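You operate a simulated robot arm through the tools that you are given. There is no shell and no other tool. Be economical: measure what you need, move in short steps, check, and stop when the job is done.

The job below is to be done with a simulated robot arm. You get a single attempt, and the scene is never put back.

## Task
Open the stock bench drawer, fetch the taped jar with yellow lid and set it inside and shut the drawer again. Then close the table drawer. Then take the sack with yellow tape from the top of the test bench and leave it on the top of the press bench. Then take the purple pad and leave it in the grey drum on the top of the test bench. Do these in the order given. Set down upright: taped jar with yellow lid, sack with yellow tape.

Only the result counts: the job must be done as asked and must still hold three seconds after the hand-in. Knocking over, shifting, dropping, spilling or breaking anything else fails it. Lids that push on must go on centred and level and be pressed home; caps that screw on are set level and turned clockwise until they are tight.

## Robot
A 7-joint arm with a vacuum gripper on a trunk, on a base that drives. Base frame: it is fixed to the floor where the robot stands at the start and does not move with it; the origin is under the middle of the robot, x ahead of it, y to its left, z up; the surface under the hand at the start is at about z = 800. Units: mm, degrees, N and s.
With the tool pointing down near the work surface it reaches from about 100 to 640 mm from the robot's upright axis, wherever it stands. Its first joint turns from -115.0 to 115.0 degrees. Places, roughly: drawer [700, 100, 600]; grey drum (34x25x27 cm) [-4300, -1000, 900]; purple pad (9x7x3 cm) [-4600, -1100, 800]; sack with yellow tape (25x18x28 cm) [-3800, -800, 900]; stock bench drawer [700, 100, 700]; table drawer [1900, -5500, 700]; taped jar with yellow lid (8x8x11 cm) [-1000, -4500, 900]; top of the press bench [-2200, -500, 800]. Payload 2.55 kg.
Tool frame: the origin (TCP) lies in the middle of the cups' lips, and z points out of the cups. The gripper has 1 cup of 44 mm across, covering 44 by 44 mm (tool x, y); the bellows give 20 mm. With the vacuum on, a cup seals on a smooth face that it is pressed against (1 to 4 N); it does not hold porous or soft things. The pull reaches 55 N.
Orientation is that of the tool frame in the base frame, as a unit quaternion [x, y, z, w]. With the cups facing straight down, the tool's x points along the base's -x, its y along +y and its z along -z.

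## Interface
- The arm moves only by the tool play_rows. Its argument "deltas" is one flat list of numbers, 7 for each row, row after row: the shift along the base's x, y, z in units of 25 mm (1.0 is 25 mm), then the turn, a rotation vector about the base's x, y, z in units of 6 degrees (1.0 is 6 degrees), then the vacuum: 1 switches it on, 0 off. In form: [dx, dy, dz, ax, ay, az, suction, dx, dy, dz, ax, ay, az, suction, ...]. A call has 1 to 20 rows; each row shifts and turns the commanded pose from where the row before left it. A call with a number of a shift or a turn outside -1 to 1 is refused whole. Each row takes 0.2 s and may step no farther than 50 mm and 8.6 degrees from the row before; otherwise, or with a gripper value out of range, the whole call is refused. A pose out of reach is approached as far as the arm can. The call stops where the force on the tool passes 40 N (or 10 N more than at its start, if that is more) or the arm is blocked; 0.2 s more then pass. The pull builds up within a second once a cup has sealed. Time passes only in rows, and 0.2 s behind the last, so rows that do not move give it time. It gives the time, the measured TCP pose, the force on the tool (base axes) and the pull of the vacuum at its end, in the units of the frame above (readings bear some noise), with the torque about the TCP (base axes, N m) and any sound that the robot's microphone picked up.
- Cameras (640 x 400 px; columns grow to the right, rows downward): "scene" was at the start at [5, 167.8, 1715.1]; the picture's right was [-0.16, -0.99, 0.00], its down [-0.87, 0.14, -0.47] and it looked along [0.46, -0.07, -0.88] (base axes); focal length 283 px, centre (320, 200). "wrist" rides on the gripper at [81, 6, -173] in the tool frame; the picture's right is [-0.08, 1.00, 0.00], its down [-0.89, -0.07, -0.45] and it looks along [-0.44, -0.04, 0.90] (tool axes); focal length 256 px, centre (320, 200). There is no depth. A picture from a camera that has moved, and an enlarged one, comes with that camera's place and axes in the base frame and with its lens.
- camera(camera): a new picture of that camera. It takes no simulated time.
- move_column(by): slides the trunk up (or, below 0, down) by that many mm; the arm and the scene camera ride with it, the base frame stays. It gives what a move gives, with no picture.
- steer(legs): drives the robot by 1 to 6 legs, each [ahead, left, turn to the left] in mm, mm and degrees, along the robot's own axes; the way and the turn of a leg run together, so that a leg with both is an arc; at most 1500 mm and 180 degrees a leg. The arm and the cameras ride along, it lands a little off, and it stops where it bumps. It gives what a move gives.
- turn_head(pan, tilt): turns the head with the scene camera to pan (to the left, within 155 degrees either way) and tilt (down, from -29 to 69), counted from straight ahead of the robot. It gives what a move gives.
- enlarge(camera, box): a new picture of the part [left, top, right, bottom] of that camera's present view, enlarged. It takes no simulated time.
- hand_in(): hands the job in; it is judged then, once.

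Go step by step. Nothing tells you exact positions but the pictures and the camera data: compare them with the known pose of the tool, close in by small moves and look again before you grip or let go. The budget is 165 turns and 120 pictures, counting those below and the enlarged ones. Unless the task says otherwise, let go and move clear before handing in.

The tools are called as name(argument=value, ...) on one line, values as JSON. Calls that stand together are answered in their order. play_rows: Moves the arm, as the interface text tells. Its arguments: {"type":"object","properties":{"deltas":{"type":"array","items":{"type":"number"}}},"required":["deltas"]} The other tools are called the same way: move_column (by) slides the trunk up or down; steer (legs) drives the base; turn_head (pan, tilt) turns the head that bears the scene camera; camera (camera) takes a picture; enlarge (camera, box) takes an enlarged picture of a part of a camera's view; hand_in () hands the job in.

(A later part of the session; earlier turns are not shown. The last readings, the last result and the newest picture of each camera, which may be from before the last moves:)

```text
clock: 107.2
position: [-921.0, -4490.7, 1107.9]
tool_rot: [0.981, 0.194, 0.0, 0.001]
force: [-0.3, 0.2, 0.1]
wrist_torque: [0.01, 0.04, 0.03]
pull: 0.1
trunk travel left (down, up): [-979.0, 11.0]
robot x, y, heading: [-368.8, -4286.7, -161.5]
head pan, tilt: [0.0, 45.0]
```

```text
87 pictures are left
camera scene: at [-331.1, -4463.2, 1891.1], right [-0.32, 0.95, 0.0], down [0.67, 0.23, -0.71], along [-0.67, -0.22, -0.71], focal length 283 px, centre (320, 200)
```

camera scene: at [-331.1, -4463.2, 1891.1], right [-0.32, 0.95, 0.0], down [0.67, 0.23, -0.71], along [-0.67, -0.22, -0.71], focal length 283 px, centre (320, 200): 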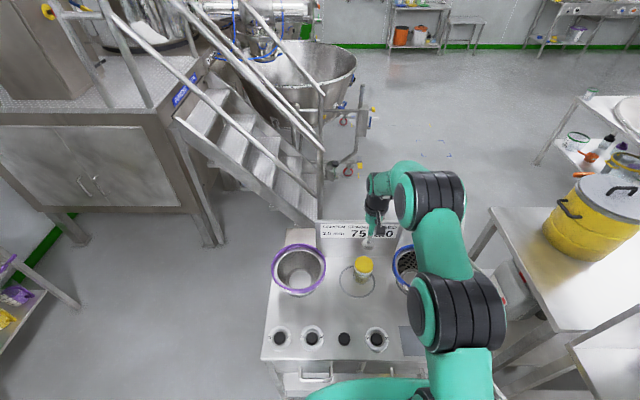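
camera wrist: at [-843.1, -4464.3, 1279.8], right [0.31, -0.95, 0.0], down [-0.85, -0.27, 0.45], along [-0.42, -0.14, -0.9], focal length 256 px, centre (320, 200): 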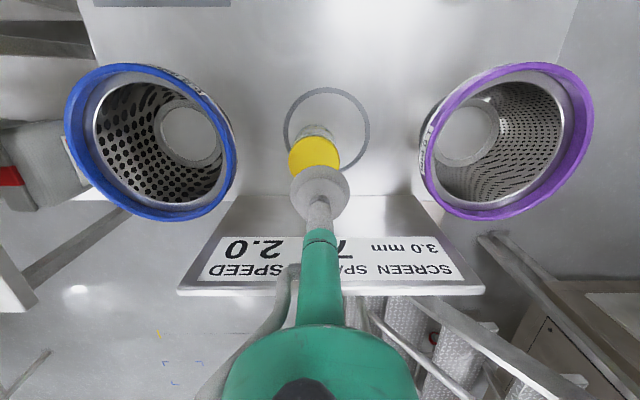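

play_rows(deltas=[-0.45, 0, -0.6, 0, 0, 0, 0, -0.45, 0, -0.6, 0, 0, 0, 0, 0, 0, -0.9, 0, 0, 0, 0, 0, 0, -0.9, 0, 0, 0, 0, 0, 0, -0.9, 0, 0, 0, 0])

camera(camera="wrist")

enlarge(camera="scene", box=[300, 210, 440, 310])

```text
clock: 108.4
position: [-945.2, -4488.9, 1010.6]
tool_rot: [0.981, 0.193, -0.001, 0.002]
force: [-0.9, -0.7, -0.1]
wrist_torque: [0.0, -0.04, 0.01]
pull: 0.1
trunk travel left (down, up): [-979.0, 11.0]
robot x, y, heading: [-366.0, -4288.8, -161.5]
head pan, tilt: [0.0, 45.0]
```

```text
86 pictures are left
camera wrist: at [-865.9, -4463.5, 1182.9], right [0.31, -0.95, 0.0], down [-0.85, -0.27, 0.45], along [-0.42, -0.14, -0.89], focal length 256 px, centre (320, 200)
```

wrist: 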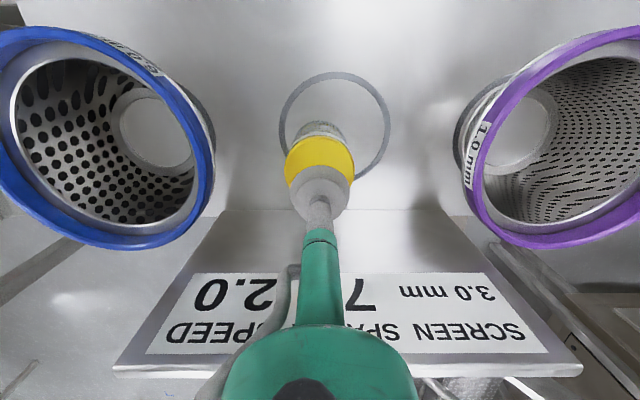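

```text
4.00 times, centred on (370, 260) of scene
camera zoom: at [-330.4, -4463.0, 1891.1], right [-0.32, 0.95, 0.0], down [0.67, 0.23, -0.71], along [-0.67, -0.22, -0.71], focal length 1130 px, centre (120, -40)
```

zoom: 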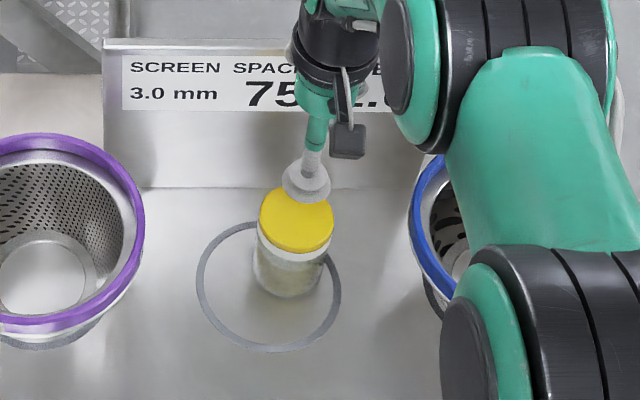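

The lid top works out near z≈943, centred under the cup. I'll descend with the vacuum on, finishing in small steps.

play_rows(deltas=[0, 0, -0.8, 0, 0, 0, 1, 0, 0, -0.8, 0, 0, 0, 1, 0, 0, -0.4, 0, 0, 0, 1, 0, 0, -0.2, 0, 0, 0, 1, 0, 0, -0.2, 0, 0, 0, 1])

```text
clock: 109.6
position: [-942.7, -4489.1, 949.9]
tool_rot: [0.981, 0.195, 0.001, 0.001]
force: [-0.5, 0.1, -0.3]
wrist_torque: [0.03, 0.0, 0.0]
pull: 0.1
trunk travel left (down, up): [-979.0, 11.0]
robot x, y, heading: [-367.9, -4286.4, -161.6]
head pan, tilt: [0.0, 45.0]
```

enlarge(camera="scene", box=[300, 210, 440, 310])

play_rows(deltas=[0, 0, -0.16, 0, 0, 0, 1, 0, 0, -0.16, 0, 0, 0, 1, 0, 0, -0.16, 0, 0, 0, 1])

```text
4.00 times, centred on (370, 260) of scene
camera zoom: at [-330.0, -4462.9, 1891.1], right [-0.32, 0.95, 0.0], down [0.67, 0.23, -0.71], along [-0.67, -0.22, -0.71], focal length 1130 px, centre (120, -40)
```

zoom: 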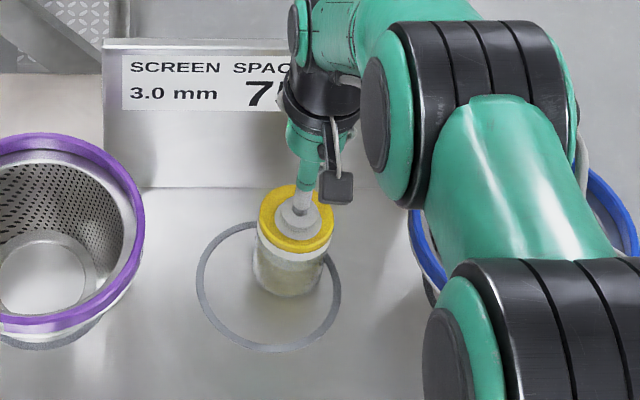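

```text
clock: 110.4
position: [-942.5, -4488.8, 942.3]
tool_rot: [0.981, 0.193, -0.002, 0.001]
force: [5.0, 2.5, 13.8]
wrist_torque: [0.08, 0.04, -0.05]
pull: 54.9
trunk travel left (down, up): [-979.0, 11.0]
robot x, y, heading: [-368.9, -4288.2, -161.6]
head pan, tilt: [0.0, 45.0]
```

Sealed and centred. I'll lift 75 mm, then back out.

play_rows(deltas=[0, 0, 0.4, 0, 0, 0, 1, 0, 0, 0.6, 0, 0, 0, 1, 0, 0, 0.6, 0, 0, 0, 1, 0, 0, 0.7, 0, 0, 0, 1, 0, 0, 0.7, 0, 0, 0, 1, 0, 0, 0.6, 0, 0, 0, 1])

camera(camera="scene")

```text
clock: 111.8
position: [-942.6, -4489.7, 1029.7]
tool_rot: [0.981, 0.194, 0.0, 0.0]
force: [0.0, 0.0, -1.2]
wrist_torque: [0.01, 0.01, -0.03]
pull: 55.1
trunk travel left (down, up): [-979.0, 11.0]
robot x, y, heading: [-370.3, -4291.1, -161.6]
head pan, tilt: [0.0, 45.0]
```

```text
83 pictures are left
camera scene: at [-329.4, -4462.6, 1891.0], right [-0.32, 0.95, 0.0], down [0.67, 0.22, -0.71], along [-0.67, -0.22, -0.71], focal length 283 px, centre (320, 200)
```

scene: 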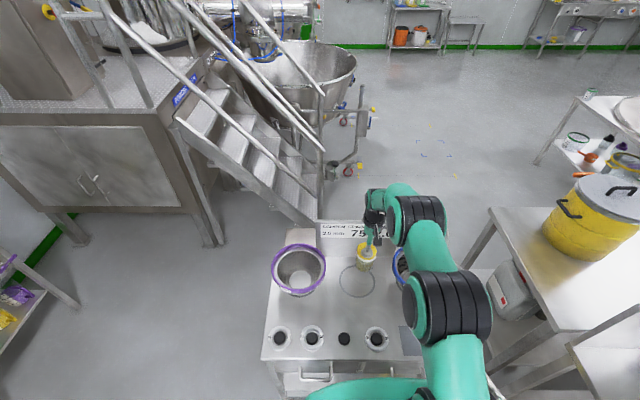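

The jar is up. I'll retract the arm and back away.

play_rows(deltas=[0.5, 0.17, 0.4, 0, 0, 0, 1, 0.8, 0.27, 0.4, 0, 0, 0, 1, 0.8, 0.27, 0, 0, 0, 0, 1, 0.8, 0.27, 0, 0, 0, 0, 1, 0.8, 0.27, 0, 0, 0, 0, 1, 0.8, 0.27, 0, 0, 0, 0, 1, 0.8, 0.27, 0, 0, 0, 0, 1, 0.8, 0.27, 0, 0, 0, 0, 1, 0.8, 0.27, 0, 0, 0, 0, 1, 0.8, 0.27, 0, 0, 0, 0, 1])

steer(legs=[[-350, 0, 0]])

```text
clock: 114.0
position: [-749.7, -4423.9, 1048.8]
tool_rot: [0.981, 0.193, -0.001, 0.001]
force: [-0.7, -0.6, -1.4]
wrist_torque: [-0.04, 0.03, -0.01]
pull: 55.4
trunk travel left (down, up): [-979.0, 11.0]
robot x, y, heading: [-365.8, -4290.4, -161.6]
head pan, tilt: [0.0, 45.0]
```

```text
clock: 116.3
position: [-417.1, -4311.9, 1049.9]
tool_rot: [0.981, 0.193, 0.0, 0.002]
force: [-0.7, 0.1, -1.9]
wrist_torque: [-0.02, 0.04, -0.01]
pull: 55.0
trunk travel left (down, up): [-979.0, 11.0]
robot x, y, heading: [-33.2, -4175.3, -161.3]
head pan, tilt: [0.0, 45.0]
```

Next I'll turn and drive back up the aisle to the stock bench with the jar.

steer(legs=[[0, 0, -108.7], [1400, -30, 0], [1300, 0, 0], [1150, 370, 0], [0, 0, -71.3]])

turn_head(pan=0, tilt=45)

camera(camera="scene")

```text
clock: 142.7
position: [9.2, -204.0, 1048.1]
tool_rot: [-0.194, 0.981, 0.001, 0.001]
force: [-2.2, -0.3, -1.8]
wrist_torque: [-0.02, -0.03, -0.01]
pull: 54.6
trunk travel left (down, up): [-979.0, 11.0]
robot x, y, heading: [-375.6, -337.3, 18.7]
head pan, tilt: [0.0, 45.0]
```

```text
clock: 143.3
position: [8.2, -203.1, 1049.0]
tool_rot: [-0.194, 0.981, 0.001, 0.0]
force: [0.3, -0.5, -1.4]
wrist_torque: [0.05, 0.01, -0.03]
pull: 55.1
trunk travel left (down, up): [-979.0, 11.0]
robot x, y, heading: [-375.8, -335.7, 18.5]
head pan, tilt: [0.0, 45.0]
```

```text
82 pictures are left
camera scene: at [-408.8, -162.5, 1891.1], right [0.32, -0.95, 0.0], down [-0.67, -0.23, -0.71], along [0.67, 0.23, -0.71], focal length 283 px, centre (320, 200)
```

scene: 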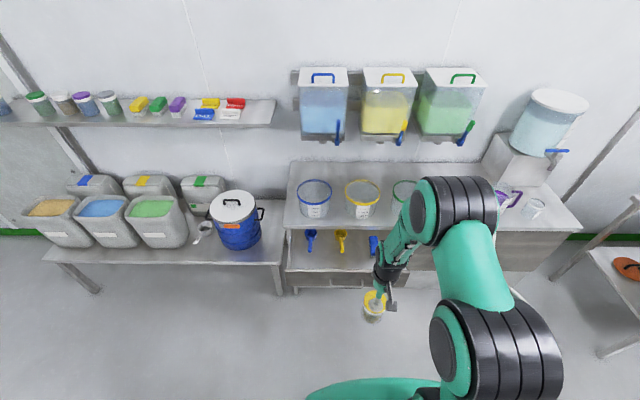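

enlarge(camera="scene", box=[270, 180, 450, 300])

```text
3.33 times, centred on (360, 240) of scene
camera zoom: at [-408.8, -162.5, 1891.1], right [0.32, -0.95, 0.0], down [-0.67, -0.23, -0.71], along [0.67, 0.23, -0.71], focal length 942 px, centre (187, 67)
```

zoom: 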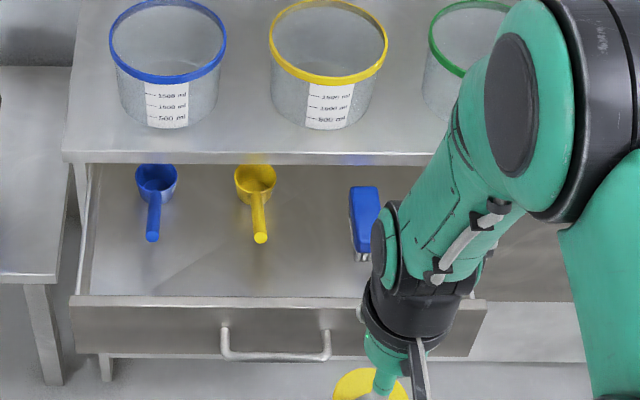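

The front part of the drawer is clear. I'll set the jar at n≈310, l≈-160, which is about (345, -53).

steer(legs=[[250, 33, 0]])

move_column(by=-110)

```text
clock: 145.2
position: [235.7, -92.1, 1050.0]
tool_rot: [-0.194, 0.981, 0.001, 0.0]
force: [-0.2, 1.1, -1.3]
wrist_torque: [0.01, -0.01, -0.02]
pull: 54.9
trunk travel left (down, up): [-979.0, 11.0]
robot x, y, heading: [-149.6, -224.7, 18.2]
head pan, tilt: [0.0, 45.0]
```

```text
clock: 146.6
position: [236.1, -91.8, 938.9]
tool_rot: [-0.193, 0.981, 0.002, 0.001]
force: [-0.2, 0.2, -1.2]
wrist_torque: [0.01, -0.02, -0.03]
pull: 55.5
trunk travel left (down, up): [-869.0, 121.0]
robot x, y, heading: [-148.5, -230.1, 18.5]
head pan, tilt: [0.0, 45.0]
```

play_rows(deltas=[0.87, 0.31, 0, 0, 0, 0, 1, 0.87, 0.31, 0, 0, 0, 0, 1, 0.87, 0.31, 0, 0, 0, 0, 1, 0.87, 0.31, 0, 0, 0, 0, 1, 0.87, 0.31, 0, 0, 0, 0, 1])

camera(camera="wrist")

camera(camera="scene")

```text
clock: 147.8
position: [346.1, -52.8, 937.4]
tool_rot: [-0.194, 0.981, 0.0, 0.0]
force: [-0.9, -0.8, -2.7]
wrist_torque: [-0.01, -0.02, 0.0]
pull: 54.8
trunk travel left (down, up): [-869.0, 121.0]
robot x, y, heading: [-142.9, -225.3, 18.7]
head pan, tilt: [0.0, 45.0]
```

```text
80 pictures are left
camera wrist: at [271.1, -77.2, 1110.3], right [-0.31, 0.95, 0.0], down [0.85, 0.27, 0.44], along [0.42, 0.14, -0.9], focal length 256 px, centre (320, 200)
```

wrist: 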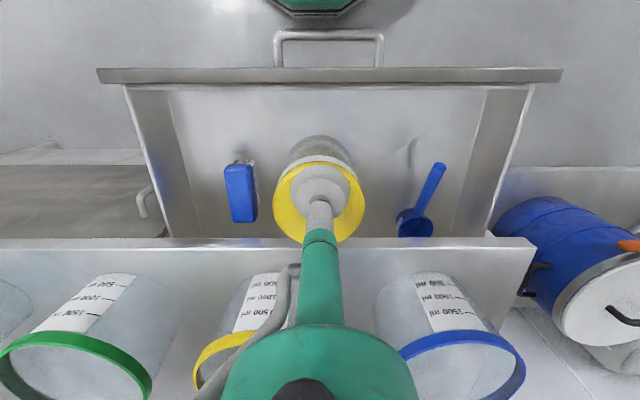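

```text
79 pictures are left
camera scene: at [-180.4, -51.0, 1781.1], right [0.32, -0.95, 0.0], down [-0.67, -0.22, -0.71], along [0.67, 0.22, -0.71], focal length 283 px, centre (320, 200)
```

scene: 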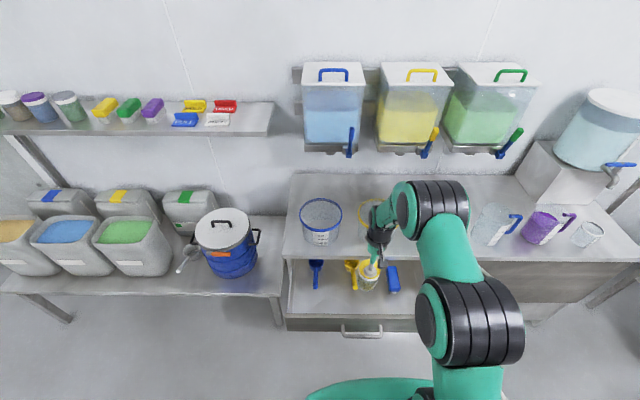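

enlarge(camera="scene", box=[280, 230, 440, 340])

```text
3.64 times, centred on (360, 285) of scene
camera zoom: at [-180.4, -51.0, 1781.1], right [0.32, -0.95, 0.0], down [-0.67, -0.22, -0.71], along [0.67, 0.22, -0.71], focal length 1028 px, centre (174, -109)
```

zoom: 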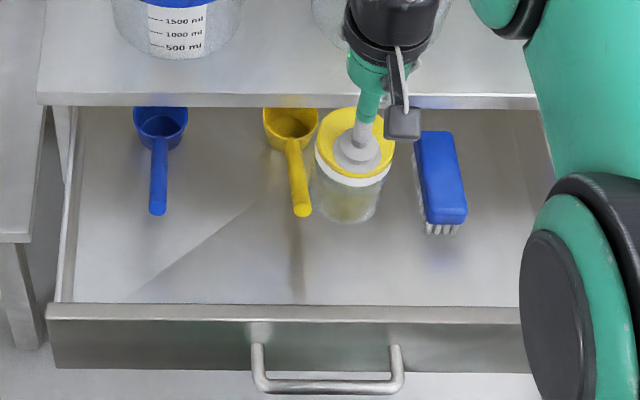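

The way down is clear of the scoop and brush. I'll lower the jar.

play_rows(deltas=[0, 0, -0.8, 0, 0, 0, 1, 0, 0, -0.8, 0, 0, 0, 1, 0, 0, -0.8, 0, 0, 0, 1, 0, 0, -0.8, 0, 0, 0, 1, 0, 0, -0.8, 0, 0, 0, 1, 0, 0, -0.8, 0, 0, 0, 1, 0, 0, -0.8, 0, 0, 0, 1, 0, 0, -0.6, 0, 0, 0, 1, 0, 0, 0, 0, 0, 0, 1])

enlarge(camera="scene", box=[280, 230, 440, 340])

```text
clock: 149.8
position: [345.1, -52.4, 784.5]
tool_rot: [-0.194, 0.981, 0.001, 0.0]
force: [-0.2, -0.4, -2.2]
wrist_torque: [0.0, -0.02, 0.0]
pull: 55.0
trunk travel left (down, up): [-869.0, 121.0]
robot x, y, heading: [-144.3, -224.1, 18.7]
head pan, tilt: [0.0, 45.0]
```

```text
3.64 times, centred on (360, 285) of scene
camera zoom: at [-181.6, -51.5, 1781.1], right [0.32, -0.95, 0.0], down [-0.67, -0.22, -0.71], along [0.67, 0.22, -0.71], focal length 1028 px, centre (174, -109)
```

zoom: 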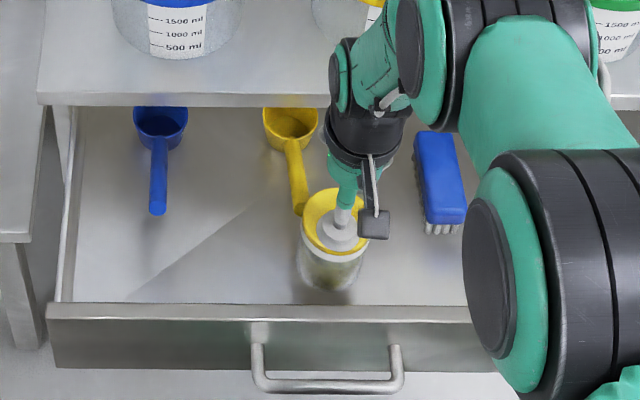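

play_rows(deltas=[0, 0, -0.3, 0, 0, 0, 1, 0, 0, -0.3, 0, 0, 0, 1, 0, 0, -0.3, 0, 0, 0, 1])

```text
clock: 150.6
position: [345.8, -52.7, 761.7]
tool_rot: [-0.193, 0.981, 0.0, 0.0]
force: [-0.6, 0.0, -1.4]
wrist_torque: [0.01, 0.02, 0.01]
pull: 54.9
trunk travel left (down, up): [-869.0, 121.0]
robot x, y, heading: [-148.4, -224.9, 18.7]
head pan, tilt: [0.0, 45.0]
```

play_rows(deltas=[0, 0, -0.2, 0, 0, 0, 1, 0, 0, -0.2, 0, 0, 0, 1])

```text
clock: 151.2
position: [344.9, -53.6, 752.0]
tool_rot: [-0.193, 0.981, 0.0, 0.001]
force: [0.2, 0.7, -2.0]
wrist_torque: [0.02, 0.03, 0.0]
pull: 55.1
trunk travel left (down, up): [-869.0, 121.0]
robot x, y, heading: [-148.4, -224.6, 18.9]
head pan, tilt: [0.0, 45.0]
```

play_rows(deltas=[0, 0, -0.16, 0, 0, 0, 1, 0, 0, -0.16, 0, 0, 0, 1])

```text
clock: 151.8
position: [345.1, -53.0, 745.0]
tool_rot: [-0.194, 0.981, 0.001, 0.003]
force: [-0.9, -0.2, 8.0]
wrist_torque: [0.03, -0.28, -0.01]
pull: 55.1
trunk travel left (down, up): [-869.0, 121.0]
robot x, y, heading: [-146.2, -227.5, 18.7]
head pan, tilt: [0.0, 45.0]
```

The jar is down, with its lid top near z 748, below the drawer opening's top at 766. I'll release and rise.

play_rows(deltas=[0, 0, 0, 0, 0, 0, 0, 0, 0, 0, 0, 0, 0, 0, 0, 0, 0, 0, 0, 0, 0, 0, 0, 0, 0, 0, 0, 0, 0, 0, 0.2, 0, 0, 0, 0, 0, 0, 0.4, 0, 0, 0, 0, 0, 0, 1, 0, 0, 0, 0, 0, 0, 1, 0, 0, 0, 0, 0, 0, 1, 0, 0, 0, 0, 0, 0, 1, 0, 0, 0, 0, 0, 0, 1, 0, 0, 0, 0, 0, 0, 1, 0, 0, 0, 0])

enlarge(camera="scene", box=[280, 230, 440, 340])

camera(camera="wrist")

```text
clock: 154.4
position: [344.4, -54.4, 909.5]
tool_rot: [-0.194, 0.981, 0.001, -0.001]
force: [-0.1, -0.2, 0.1]
wrist_torque: [0.0, -0.02, 0.0]
pull: 0.0
trunk travel left (down, up): [-869.0, 121.0]
robot x, y, heading: [-149.4, -225.3, 18.5]
head pan, tilt: [0.0, 45.0]
```

```text
3.64 times, centred on (360, 285) of scene
camera zoom: at [-182.0, -51.7, 1781.0], right [0.32, -0.95, 0.0], down [-0.67, -0.22, -0.71], along [0.67, 0.22, -0.71], focal length 1028 px, centre (174, -109)
```

zoom: 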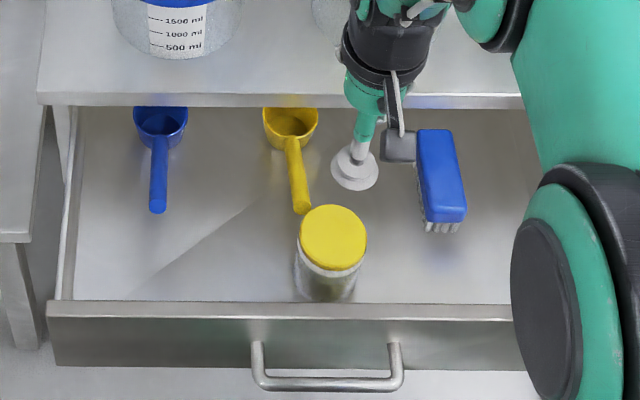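

```text
75 pictures are left
camera wrist: at [269.4, -79.1, 1080.9], right [-0.31, 0.95, 0.0], down [0.85, 0.27, 0.45], along [0.42, 0.14, -0.9], focal length 256 px, centre (320, 200)
```

wrist: 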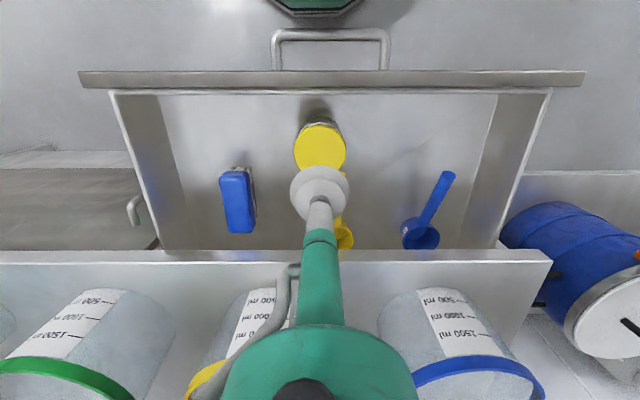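

The jar stands upright in the drawer. I'll back off and pitch the tool horizontal again so I can push the drawer shut.

steer(legs=[[-430, 0, 0]])

play_rows(deltas=[-0.5, -0.16, 1, 0, 0, 0, 0, -0.5, -0.16, 1, 0, 0, 0, 0, -0.5, -0.16, 1, 0, 0, 0, 0, 0, 0, 1, 0.319, -0.948, 0, 0, 0, 0, 1, 0.319, -0.948, 0, 0, 0, 0, 1, 0.319, -0.948, 0, 0, 0, 0, 1, 0.319, -0.948, 0, 0, 0, 0, 1, 0.319, -0.948, 0, 0, 0, 0, 1, 0.319, -0.948, 0, 0, 0, 0, 1, 0.319, -0.948, 0, 0, 0, 0, 1, 0.319, -0.948, 0, 0, 0, 0, 1, 0.319, -0.948, 0, 0, 0.5, 0.16, 1, 0.319, -0.948, 0, 0, 0.5, 0.16, 1, 0.319, -0.948, 0, 0, 0.5, 0.16, 1, 0.319, -0.948, 0, 0, 0.9, 0.3, 1, 0.319, -0.948, 0, 0, 0.9, 0.3, 1, 0.319, -0.948, 0, 0, 0.9, 0.3, 1, 0.319, -0.948, 0, 0, 0, 0, 1, 0, 0, 0, 0, 0, 0, 1, 0, 0, 0, 0])

```text
clock: 157.0
position: [-64.6, -192.1, 908.5]
tool_rot: [-0.193, 0.981, 0.001, 0.001]
force: [-1.0, 0.5, -1.0]
wrist_torque: [-0.03, 0.02, -0.02]
pull: 0.1
trunk travel left (down, up): [-869.0, 121.0]
robot x, y, heading: [-554.1, -364.8, 18.5]
head pan, tilt: [0.0, 45.0]
```

```text
clock: 161.2
position: [1.8, -168.2, 1405.3]
tool_rot: [-0.138, 0.693, 0.092, 0.701]
force: [0.3, 0.1, 0.0]
wrist_torque: [0.01, 0.01, 0.02]
pull: 0.1
out of reach, approached as far as the arm can: row 9
trunk travel left (down, up): [-869.0, 121.0]
robot x, y, heading: [-554.0, -363.4, 18.6]
head pan, tilt: [0.0, 45.0]
```

The tool is level. I'll lower it to drawer height, shift left of the handle and drive up to the drawer front.

move_column(by=-352)

move_column(by=-352)

steer(legs=[[200, 160, 0]])

camera(camera="wrist")

camera(camera="scene")

```text
clock: 164.7
position: [3.3, -167.8, 1053.2]
tool_rot: [-0.138, 0.693, 0.093, 0.701]
force: [0.8, 0.3, 0.0]
wrist_torque: [0.02, 0.0, -0.01]
pull: 0.0
trunk travel left (down, up): [-517.0, 473.0]
robot x, y, heading: [-557.2, -362.7, 18.5]
head pan, tilt: [0.0, 45.0]
```

```text
clock: 168.1
position: [3.4, -167.7, 699.8]
tool_rot: [-0.138, 0.693, 0.092, 0.702]
force: [-0.4, 0.6, 1.6]
wrist_torque: [-0.02, -0.02, 0.01]
pull: 0.0
trunk travel left (down, up): [-165.0, 825.0]
robot x, y, heading: [-559.0, -365.4, 18.5]
head pan, tilt: [0.0, 45.0]
```

```text
clock: 169.9
position: [141.8, 47.5, 700.7]
tool_rot: [-0.138, 0.693, 0.092, 0.702]
force: [0.3, 0.3, 0.4]
wrist_torque: [-0.01, -0.03, -0.01]
pull: 0.0
trunk travel left (down, up): [-165.0, 825.0]
robot x, y, heading: [-417.9, -150.7, 18.6]
head pan, tilt: [0.0, 45.0]
```

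```text
74 pictures are left
camera wrist: at [-20.2, -6.1, 618.8], right [-0.32, 0.95, 0.01], down [-0.42, -0.15, 0.89], along [0.85, 0.28, 0.45], focal length 256 px, centre (320, 200)
```

wrist: 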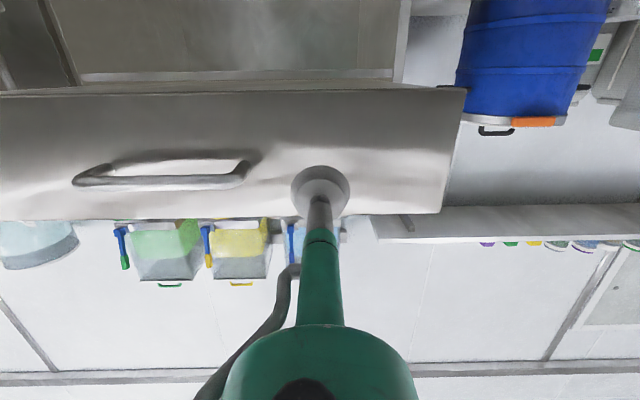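

```text
73 pictures are left
camera scene: at [-451.8, 25.9, 1077.1], right [0.32, -0.95, 0.0], down [-0.67, -0.22, -0.71], along [0.67, 0.22, -0.71], focal length 283 px, centre (320, 200)
```

scene: 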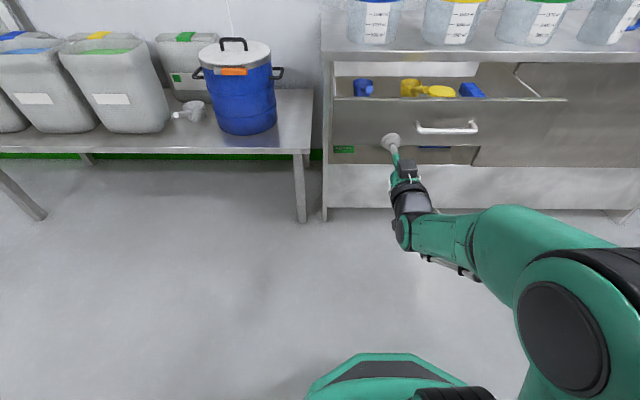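

steer(legs=[[70, 0, 0], [120, 0, 0], [115, 0, 0]])

play_rows(deltas=[0.19, 0.064, 0, 0, 0, 0, 0, 0.19, 0.064, 0, 0, 0, 0, 0])

camera(camera="scene")

```text
clock: 172.6
position: [430.0, 145.2, 700.3]
tool_rot: [-0.139, 0.693, 0.092, 0.701]
force: [-0.4, 0.5, -0.1]
wrist_torque: [0.01, 0.01, 0.02]
pull: 0.1
trunk travel left (down, up): [-165.0, 825.0]
robot x, y, heading: [-129.0, -50.3, 18.5]
head pan, tilt: [0.0, 45.0]
```

```text
clock: 173.2
position: [439.1, 147.7, 700.1]
tool_rot: [-0.138, 0.693, 0.092, 0.701]
force: [-0.1, 0.3, -0.6]
wrist_torque: [-0.01, -0.01, -0.02]
pull: 0.2
trunk travel left (down, up): [-165.0, 825.0]
robot x, y, heading: [-131.2, -54.8, 18.9]
head pan, tilt: [0.0, 45.0]
```

```text
72 pictures are left
camera scene: at [-163.5, 122.6, 1077.1], right [0.32, -0.95, 0.0], down [-0.67, -0.23, -0.71], along [0.67, 0.23, -0.71], focal length 283 px, centre (320, 200)
```

scene: 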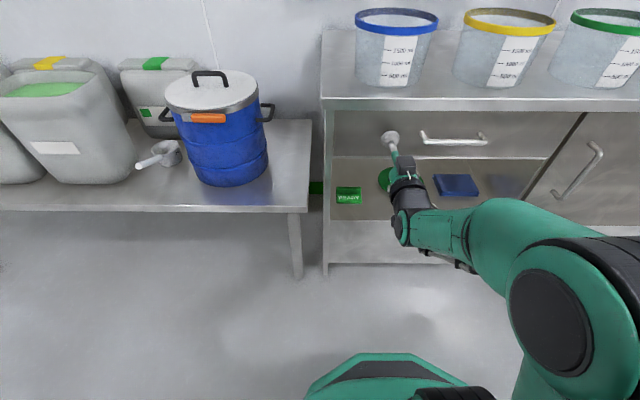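

The drawer looks nearly shut. I'll press on gently until I feel the stop.

play_rows(deltas=[0.19, 0.064, 0, 0, 0, 0, 0, 0.19, 0.064, 0, 0, 0, 0, 0, 0.19, 0.064, 0, 0, 0, 0, 0, 0.19, 0.064, 0, 0, 0, 0, 0])

play_rows(deltas=[0.16, 0.054, 0, 0, 0, 0, 0, 0.12, 0.04, 0, 0, 0, 0, 0])

enlarge(camera="scene", box=[310, 80, 630, 240])

```text
clock: 174.2
position: [459.3, 153.3, 700.3]
tool_rot: [-0.137, 0.693, 0.091, 0.702]
force: [-0.5, -0.3, 0.2]
wrist_torque: [0.0, 0.01, 0.01]
pull: 0.1
trunk travel left (down, up): [-165.0, 825.0]
robot x, y, heading: [-127.5, -52.9, 18.6]
head pan, tilt: [0.0, 45.0]
```

```text
clock: 174.8
position: [466.0, 156.0, 700.9]
tool_rot: [-0.137, 0.693, 0.092, 0.701]
force: [-1.9, -1.4, -0.2]
wrist_torque: [0.05, 0.01, 0.02]
pull: 0.1
trunk travel left (down, up): [-165.0, 825.0]
robot x, y, heading: [-128.0, -51.0, 18.5]
head pan, tilt: [0.0, 45.0]
```

```text
2.00 times, centred on (470, 160) of scene
camera zoom: at [-163.7, 122.5, 1077.1], right [0.32, -0.95, 0.0], down [-0.67, -0.23, -0.71], along [0.67, 0.23, -0.71], focal length 565 px, centre (20, 280)
```

zoom: 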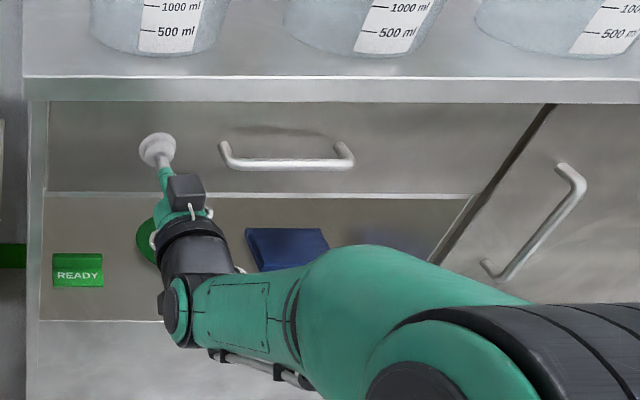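

play_rows(deltas=[0.19, 0.064, 0, 0, 0, 0, 0, 0.19, 0.064, 0, 0, 0, 0, 0, 0, 0, 0, 0, 0, 0, 0])

```text
clock: 175.6
position: [476.4, 159.2, 700.6]
tool_rot: [-0.138, 0.693, 0.091, 0.701]
force: [-5.0, -1.5, -0.9]
wrist_torque: [0.06, -0.04, 0.02]
pull: 0.0
trunk travel left (down, up): [-165.0, 825.0]
robot x, y, heading: [-128.2, -52.9, 18.5]
head pan, tilt: [0.0, 45.0]
```

play_rows(deltas=[0.19, 0.064, 0, 0, 0, 0, 0, 0.19, 0.064, 0, 0, 0, 0, 0, 0, 0, 0, 0, 0, 0, 0])

enlarge(camera="scene", box=[310, 80, 630, 240])

```text
clock: 176.1
position: [478.0, 160.0, 700.4]
tool_rot: [-0.138, 0.693, 0.092, 0.701]
force: [-23.3, -7.7, 4.1]
wrist_torque: [-0.03, 0.12, 0.03]
pull: 0.0
trunk travel left (down, up): [-165.0, 825.0]
robot x, y, heading: [-132.2, -53.2, 18.7]
head pan, tilt: [0.0, 45.0]
stopped in row 2: the force on the tool passed its limit at 46 N (the readings are from after the stop); the commanded pose is now the measured one
```

```text
2.00 times, centred on (470, 160) of scene
camera zoom: at [-167.1, 121.4, 1077.2], right [0.32, -0.95, 0.0], down [-0.67, -0.22, -0.71], along [0.67, 0.23, -0.71], focal length 565 px, centre (20, 280)
```

zoom: 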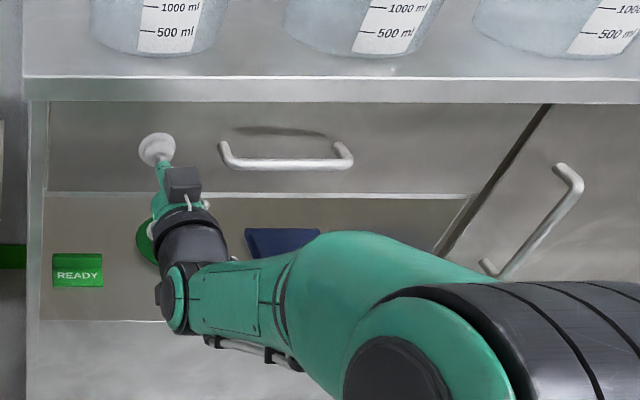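

Firm stop, so the stock bench drawer is shut with the jar inside. I'll back off, raise the trunk and drive toward the table drawer near (1900, -5500).

play_rows(deltas=[-0.5, -0.17, 0, 0, 0, 0, 0, -0.5, -0.17, 0, 0, 0, 0, 0])

steer(legs=[[-420, 0, 0]])

camera(camera="scene")

move_column(by=400)

move_column(by=250)

steer(legs=[[0, 0, -108.6], [1000, 530, 0], [1400, 0, 0], [1000, 50, 0]])

turn_head(pan=25, tilt=15)

camera(camera="scene")

```text
clock: 176.7
position: [456.7, 153.2, 698.2]
tool_rot: [-0.138, 0.695, 0.092, 0.7]
force: [0.0, 0.1, 0.9]
wrist_torque: [0.01, 0.01, -0.02]
pull: 0.1
trunk travel left (down, up): [-165.0, 825.0]
robot x, y, heading: [-127.3, -53.4, 18.4]
head pan, tilt: [0.0, 45.0]
```

```text
clock: 179.3
position: [55.6, 19.8, 698.5]
tool_rot: [-0.139, 0.695, 0.092, 0.7]
force: [0.2, 1.4, 0.0]
wrist_torque: [0.01, -0.01, -0.02]
pull: 0.1
trunk travel left (down, up): [-165.0, 825.0]
robot x, y, heading: [-528.7, -188.2, 18.6]
head pan, tilt: [0.0, 45.0]
```

```text
69 pictures are left
camera scene: at [-564.5, -12.4, 1077.1], right [0.32, -0.95, 0.0], down [-0.67, -0.23, -0.71], along [0.67, 0.23, -0.71], focal length 283 px, centre (320, 200)
```

scene: 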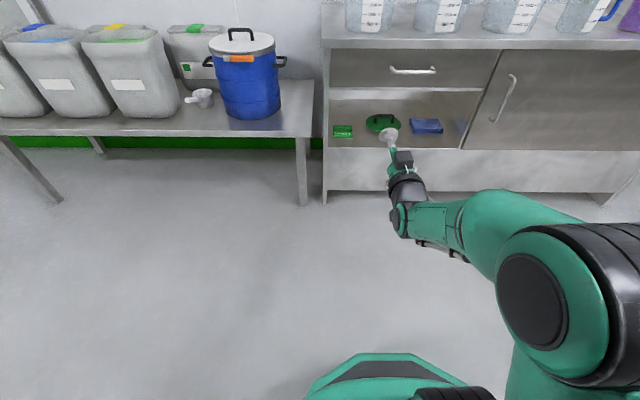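

```text
clock: 183.2
position: [55.8, 18.5, 1098.9]
tool_rot: [-0.139, 0.695, 0.092, 0.7]
force: [-0.5, -0.4, -0.4]
wrist_torque: [-0.01, 0.01, -0.02]
pull: 0.1
trunk travel left (down, up): [-565.0, 425.0]
robot x, y, heading: [-527.5, -187.7, 18.6]
head pan, tilt: [0.0, 45.0]
```

```text
clock: 185.7
position: [54.8, 20.0, 1348.6]
tool_rot: [-0.138, 0.695, 0.092, 0.7]
force: [0.4, -0.2, -0.3]
wrist_torque: [0.01, 0.04, 0.0]
pull: 0.0
trunk travel left (down, up): [-815.0, 175.0]
robot x, y, heading: [-529.3, -190.1, 18.7]
head pan, tilt: [0.0, 45.0]
```

```text
clock: 207.5
position: [70.0, -4226.9, 1348.7]
tool_rot: [0.482, 0.519, -0.513, 0.484]
force: [0.5, 0.2, 0.3]
wrist_torque: [-0.01, -0.05, -0.02]
pull: 0.1
trunk travel left (down, up): [-815.0, 175.0]
robot x, y, heading: [60.2, -3604.9, -89.8]
head pan, tilt: [0.0, 45.0]
```

```text
clock: 208.5
position: [69.2, -4226.0, 1348.4]
tool_rot: [0.482, 0.519, -0.513, 0.484]
force: [-0.5, 0.6, 0.0]
wrist_torque: [-0.04, 0.03, -0.01]
pull: 0.0
trunk travel left (down, up): [-815.0, 175.0]
robot x, y, heading: [55.6, -3606.2, -90.1]
head pan, tilt: [25.0, 15.0]
```

```text
68 pictures are left
camera scene: at [276.5, -3628.3, 1773.8], right [-0.91, -0.42, 0.0], down [-0.11, 0.24, -0.97], along [0.41, -0.87, -0.26], focal length 283 px, centre (320, 200)
```

scene: 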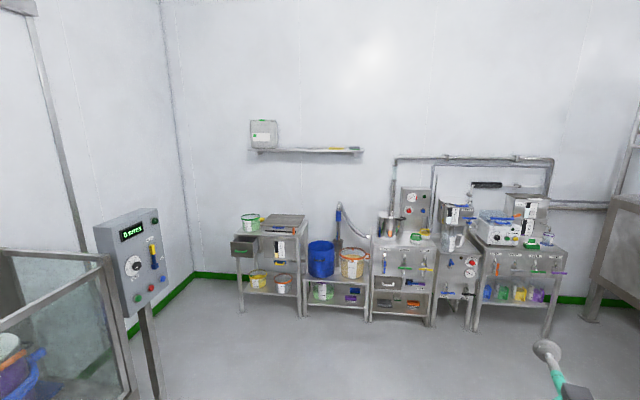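

I see a small table on the left with an open drawer. I'll zoom in.

enlarge(camera="scene", box=[220, 200, 320, 320])

```text
3.33 times, centred on (270, 260) of scene
camera zoom: at [276.5, -3628.3, 1773.8], right [-0.91, -0.42, 0.0], down [-0.11, 0.24, -0.97], along [0.41, -0.87, -0.26], focal length 942 px, centre (487, 0)
```

zoom: 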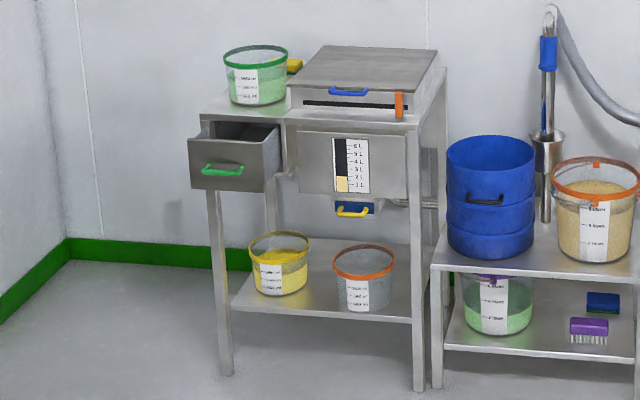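

The open drawer with the green handle is the table drawer, near (1880, -5390, 700), and its table faces about 108°. I'll go down the aisle and then across, clear of the control post.

steer(legs=[[1000, 0, 0], [0, 1200, 0], [0, 0, 18.4]])

turn_head(pan=20, tilt=40)

camera(camera="scene")

```text
clock: 220.3
position: [1471.7, -5171.2, 1348.5]
tool_rot: [0.391, 0.591, -0.428, 0.561]
force: [-0.7, 0.3, 1.1]
wrist_torque: [-0.04, 0.01, -0.02]
pull: 0.0
trunk travel left (down, up): [-815.0, 175.0]
robot x, y, heading: [1266.4, -4590.6, -70.9]
head pan, tilt: [25.0, 15.0]
```

```text
clock: 221.2
position: [1472.2, -5173.1, 1349.9]
tool_rot: [0.392, 0.59, -0.428, 0.561]
force: [0.0, 0.5, 1.3]
wrist_torque: [-0.01, 0.0, 0.0]
pull: 0.1
trunk travel left (down, up): [-815.0, 175.0]
robot x, y, heading: [1264.5, -4588.8, -71.3]
head pan, tilt: [20.0, 40.0]
```

```text
66 pictures are left
camera scene: at [1465.8, -4538.8, 1734.4], right [-0.78, -0.63, 0.0], down [-0.4, 0.5, -0.77], along [0.48, -0.6, -0.64], focal length 283 px, centre (320, 200)
```

scene: 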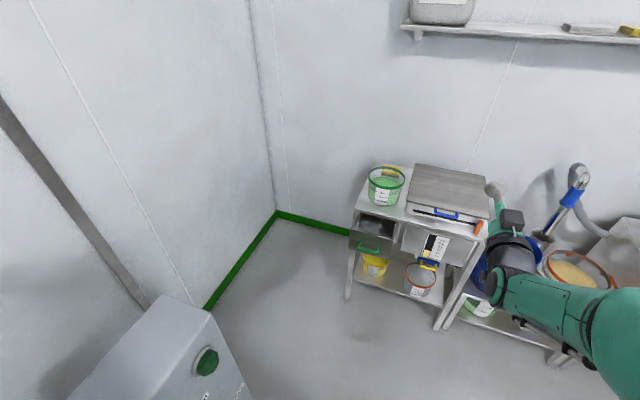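

enlarge(camera="scene", box=[320, 150, 500, 350])

```text
2.00 times, centred on (410, 250) of scene
camera zoom: at [1465.8, -4538.8, 1734.4], right [-0.78, -0.63, 0.0], down [-0.4, 0.5, -0.77], along [0.48, -0.6, -0.64], focal length 565 px, centre (140, 100)
```

zoom: 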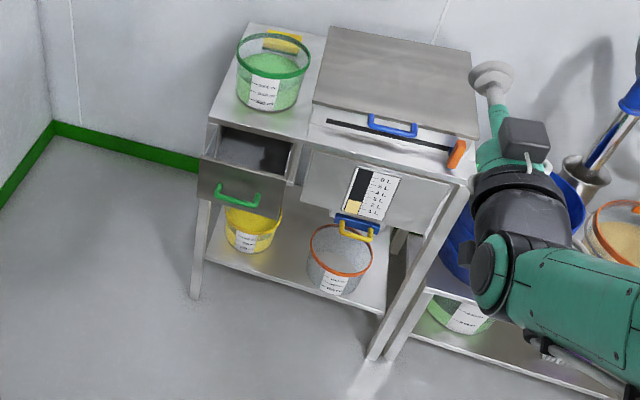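

The control panel's corner is near (1748, -4610), so a straight approach would be tight. I'll stand further right, headed about -52°, and yaw the tool to square up with the drawer.

move_column(by=-325)

move_column(by=-325)

steer(legs=[[0, 0, 19.3], [200, 0, 0]])

play_rows(deltas=[0, 0, 0, 0, 0, -0.8, 0, 0, 0, 0, 0, 0, -0.8, 0, 0, 0, 0, 0, 0, -0.8, 0, 0, 0, 0, 0, 0, -0.8, 0])

camera(camera="wrist")

camera(camera="scene")

```text
clock: 224.4
position: [1473.5, -5171.0, 1022.8]
tool_rot: [0.391, 0.59, -0.429, 0.561]
force: [0.0, -0.8, 0.6]
wrist_torque: [-0.02, 0.01, -0.01]
pull: 0.0
trunk travel left (down, up): [-490.0, 500.0]
robot x, y, heading: [1263.6, -4586.8, -71.1]
head pan, tilt: [20.0, 40.0]
```

```text
clock: 227.6
position: [1473.6, -5171.7, 699.3]
tool_rot: [0.391, 0.591, -0.428, 0.561]
force: [-0.3, -1.2, -0.8]
wrist_torque: [0.0, 0.02, -0.01]
pull: 0.1
trunk travel left (down, up): [-165.0, 825.0]
robot x, y, heading: [1259.9, -4586.9, -71.2]
head pan, tilt: [20.0, 40.0]
```

```text
clock: 230.3
position: [1779.1, -5227.2, 699.6]
tool_rot: [0.286, 0.648, -0.328, 0.625]
force: [0.2, 0.0, 0.1]
wrist_torque: [-0.01, 0.01, 0.01]
pull: 0.0
trunk travel left (down, up): [-165.0, 825.0]
robot x, y, heading: [1384.2, -4743.5, -51.9]
head pan, tilt: [20.0, 40.0]
```

```text
clock: 231.3
position: [1779.6, -5226.7, 699.7]
tool_rot: [0.391, 0.591, -0.427, 0.562]
force: [0.0, 0.0, 0.9]
wrist_torque: [0.01, 0.01, 0.01]
pull: 0.0
trunk travel left (down, up): [-165.0, 825.0]
robot x, y, heading: [1388.6, -4743.3, -51.8]
head pan, tilt: [20.0, 40.0]
```

```text
64 pictures are left
camera wrist: at [1724.5, -5062.1, 617.7], right [0.94, 0.33, 0.01], down [-0.16, 0.41, 0.9], along [0.29, -0.85, 0.44], focal length 256 px, centre (320, 200)
```

wrist: 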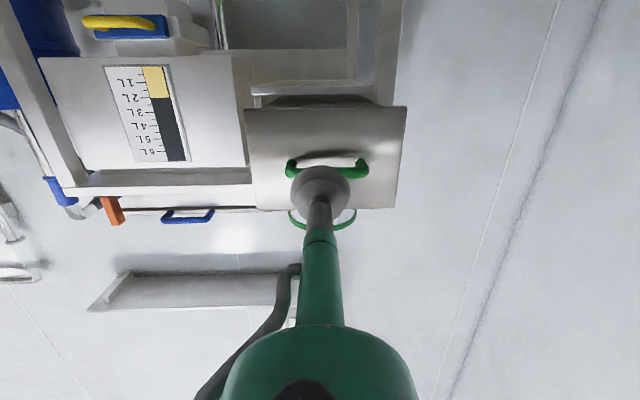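

```text
63 pictures are left
camera scene: at [1562.5, -4631.9, 1084.3], right [-0.53, -0.85, 0.0], down [-0.55, 0.34, -0.77], along [0.65, -0.4, -0.64], focal length 283 px, centre (320, 200)
```

scene: 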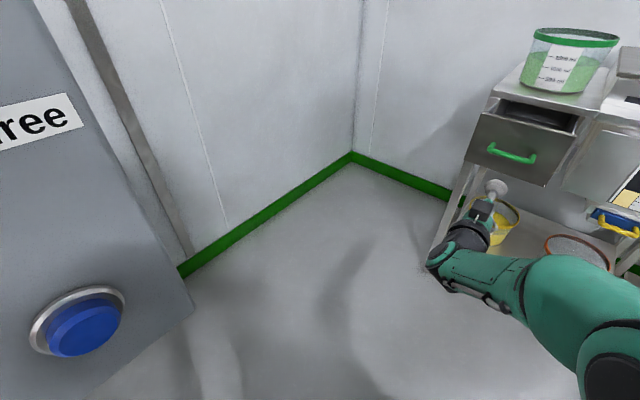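

The tool is square to the drawer. I'll lower it slightly to push just below the green handle and move in diagonally.

move_column(by=-22)

steer(legs=[[94, -34, 0]])

camera(camera="wrist")

enlarge(camera="scene", box=[400, 20, 640, 320])

```text
clock: 232.0
position: [1779.3, -5225.8, 677.8]
tool_rot: [0.391, 0.591, -0.428, 0.562]
force: [0.3, 0.0, -0.2]
wrist_torque: [0.01, 0.03, -0.01]
pull: 0.0
trunk travel left (down, up): [-143.0, 847.0]
robot x, y, heading: [1390.4, -4744.3, -51.6]
head pan, tilt: [20.0, 40.0]
```

```text
clock: 233.1
position: [1810.3, -5320.8, 676.6]
tool_rot: [0.391, 0.591, -0.427, 0.562]
force: [0.5, -0.1, 0.5]
wrist_torque: [0.0, 0.01, -0.02]
pull: 0.1
trunk travel left (down, up): [-143.0, 847.0]
robot x, y, heading: [1417.3, -4841.4, -51.6]
head pan, tilt: [20.0, 40.0]
```

```text
62 pictures are left
camera wrist: at [1756.3, -5157.7, 595.8], right [0.94, 0.33, 0.01], down [-0.16, 0.41, 0.9], along [0.29, -0.85, 0.44], focal length 256 px, centre (320, 200)
```

wrist: 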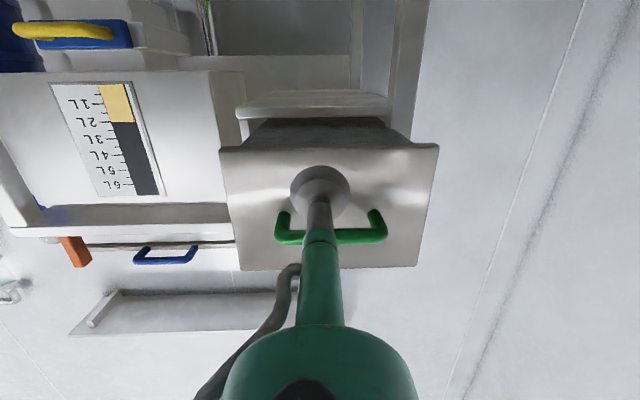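

```text
1.33 times, centred on (520, 170) of scene
camera zoom: at [1594.6, -4727.3, 1062.3], right [-0.53, -0.85, 0.0], down [-0.55, 0.34, -0.77], along [0.65, -0.4, -0.64], focal length 377 px, centre (53, 240)
```

zoom: 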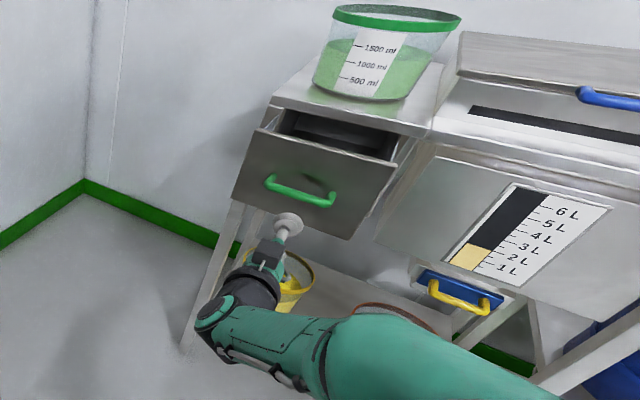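

The drawer face spans z≈665–832 with its handle near 749. I'll raise to 702 and push.

move_column(by=25)

steer(legs=[[75, -27, 0], [66, -24, 0]])

camera(camera="wrist")

enlarge(camera="scene", box=[400, 20, 640, 320])

```text
clock: 233.8
position: [1810.5, -5321.9, 701.3]
tool_rot: [0.391, 0.591, -0.427, 0.562]
force: [0.1, 0.7, -0.2]
wrist_torque: [0.01, -0.02, 0.04]
pull: 0.0
trunk travel left (down, up): [-168.0, 822.0]
robot x, y, heading: [1419.5, -4840.9, -51.9]
head pan, tilt: [20.0, 40.0]
```

```text
clock: 235.5
position: [1856.9, -5463.1, 702.9]
tool_rot: [0.391, 0.59, -0.428, 0.562]
force: [-0.3, 4.5, -1.3]
wrist_torque: [-0.14, -0.02, -0.05]
pull: 0.0
trunk travel left (down, up): [-168.0, 822.0]
robot x, y, heading: [1467.4, -4984.4, -51.6]
head pan, tilt: [20.0, 40.0]
```

```text
60 pictures are left
camera wrist: at [1803.4, -5299.2, 621.1], right [0.94, 0.33, 0.01], down [-0.16, 0.41, 0.9], along [0.29, -0.85, 0.44], focal length 256 px, centre (320, 200)
```

wrist: 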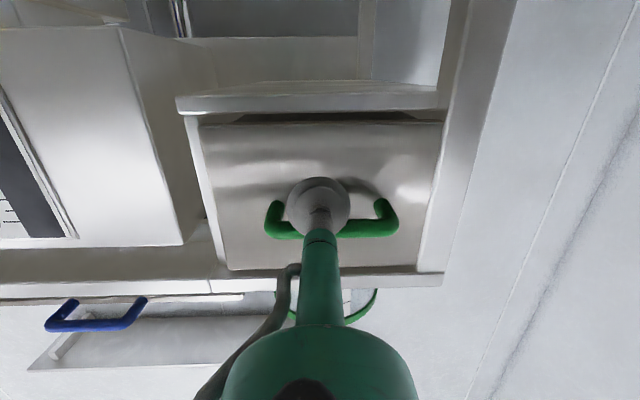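

```text
1.33 times, centred on (520, 170) of scene
camera zoom: at [1641.7, -4868.8, 1087.3], right [-0.53, -0.85, 0.0], down [-0.55, 0.34, -0.77], along [0.65, -0.4, -0.64], focal length 377 px, centre (53, 240)
```

zoom: 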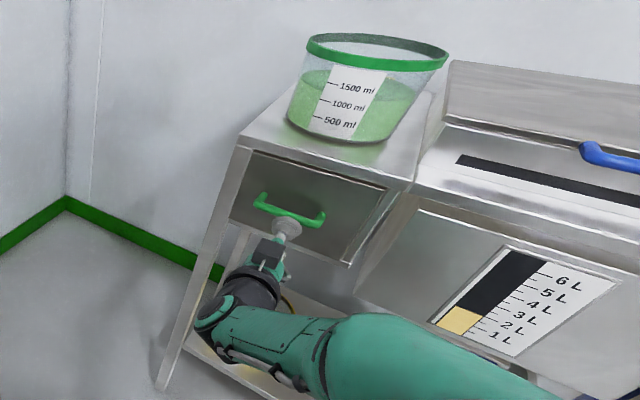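

Nearly shut. I'll finish with small arm pushes.

play_rows(deltas=[0.062, -0.19, 0, 0, 0, 0, 0, 0.062, -0.19, 0, 0, 0, 0, 0, 0.062, -0.19, 0, 0, 0, 0, 0, 0.062, -0.19, 0, 0, 0, 0, 0, 0.062, -0.19, 0, 0, 0, 0, 0, 0.062, -0.19, 0, 0, 0, 0, 0])

enlarge(camera="scene", box=[400, 20, 640, 320])

```text
clock: 236.2
position: [1859.9, -5469.9, 702.1]
tool_rot: [0.39, 0.591, -0.428, 0.562]
force: [-12.0, 20.4, 3.1]
wrist_torque: [-0.32, -0.19, 0.22]
pull: 0.1
trunk travel left (down, up): [-168.0, 822.0]
robot x, y, heading: [1461.6, -4976.4, -52.0]
head pan, tilt: [20.0, 40.0]
stopped in row 3: the force on the tool passed its limit at 45 N (the readings are from after the stop); the commanded pose is now the measured one
```

```text
1.33 times, centred on (520, 170) of scene
camera zoom: at [1639.5, -4865.5, 1087.4], right [-0.53, -0.85, 0.0], down [-0.55, 0.34, -0.77], along [0.65, -0.4, -0.64], focal length 377 px, centre (53, 240)
```

zoom: 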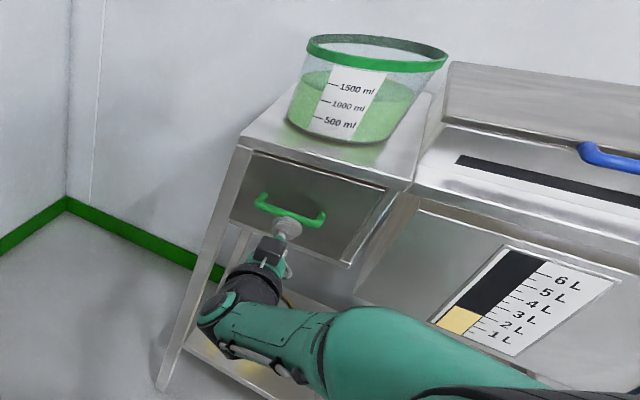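

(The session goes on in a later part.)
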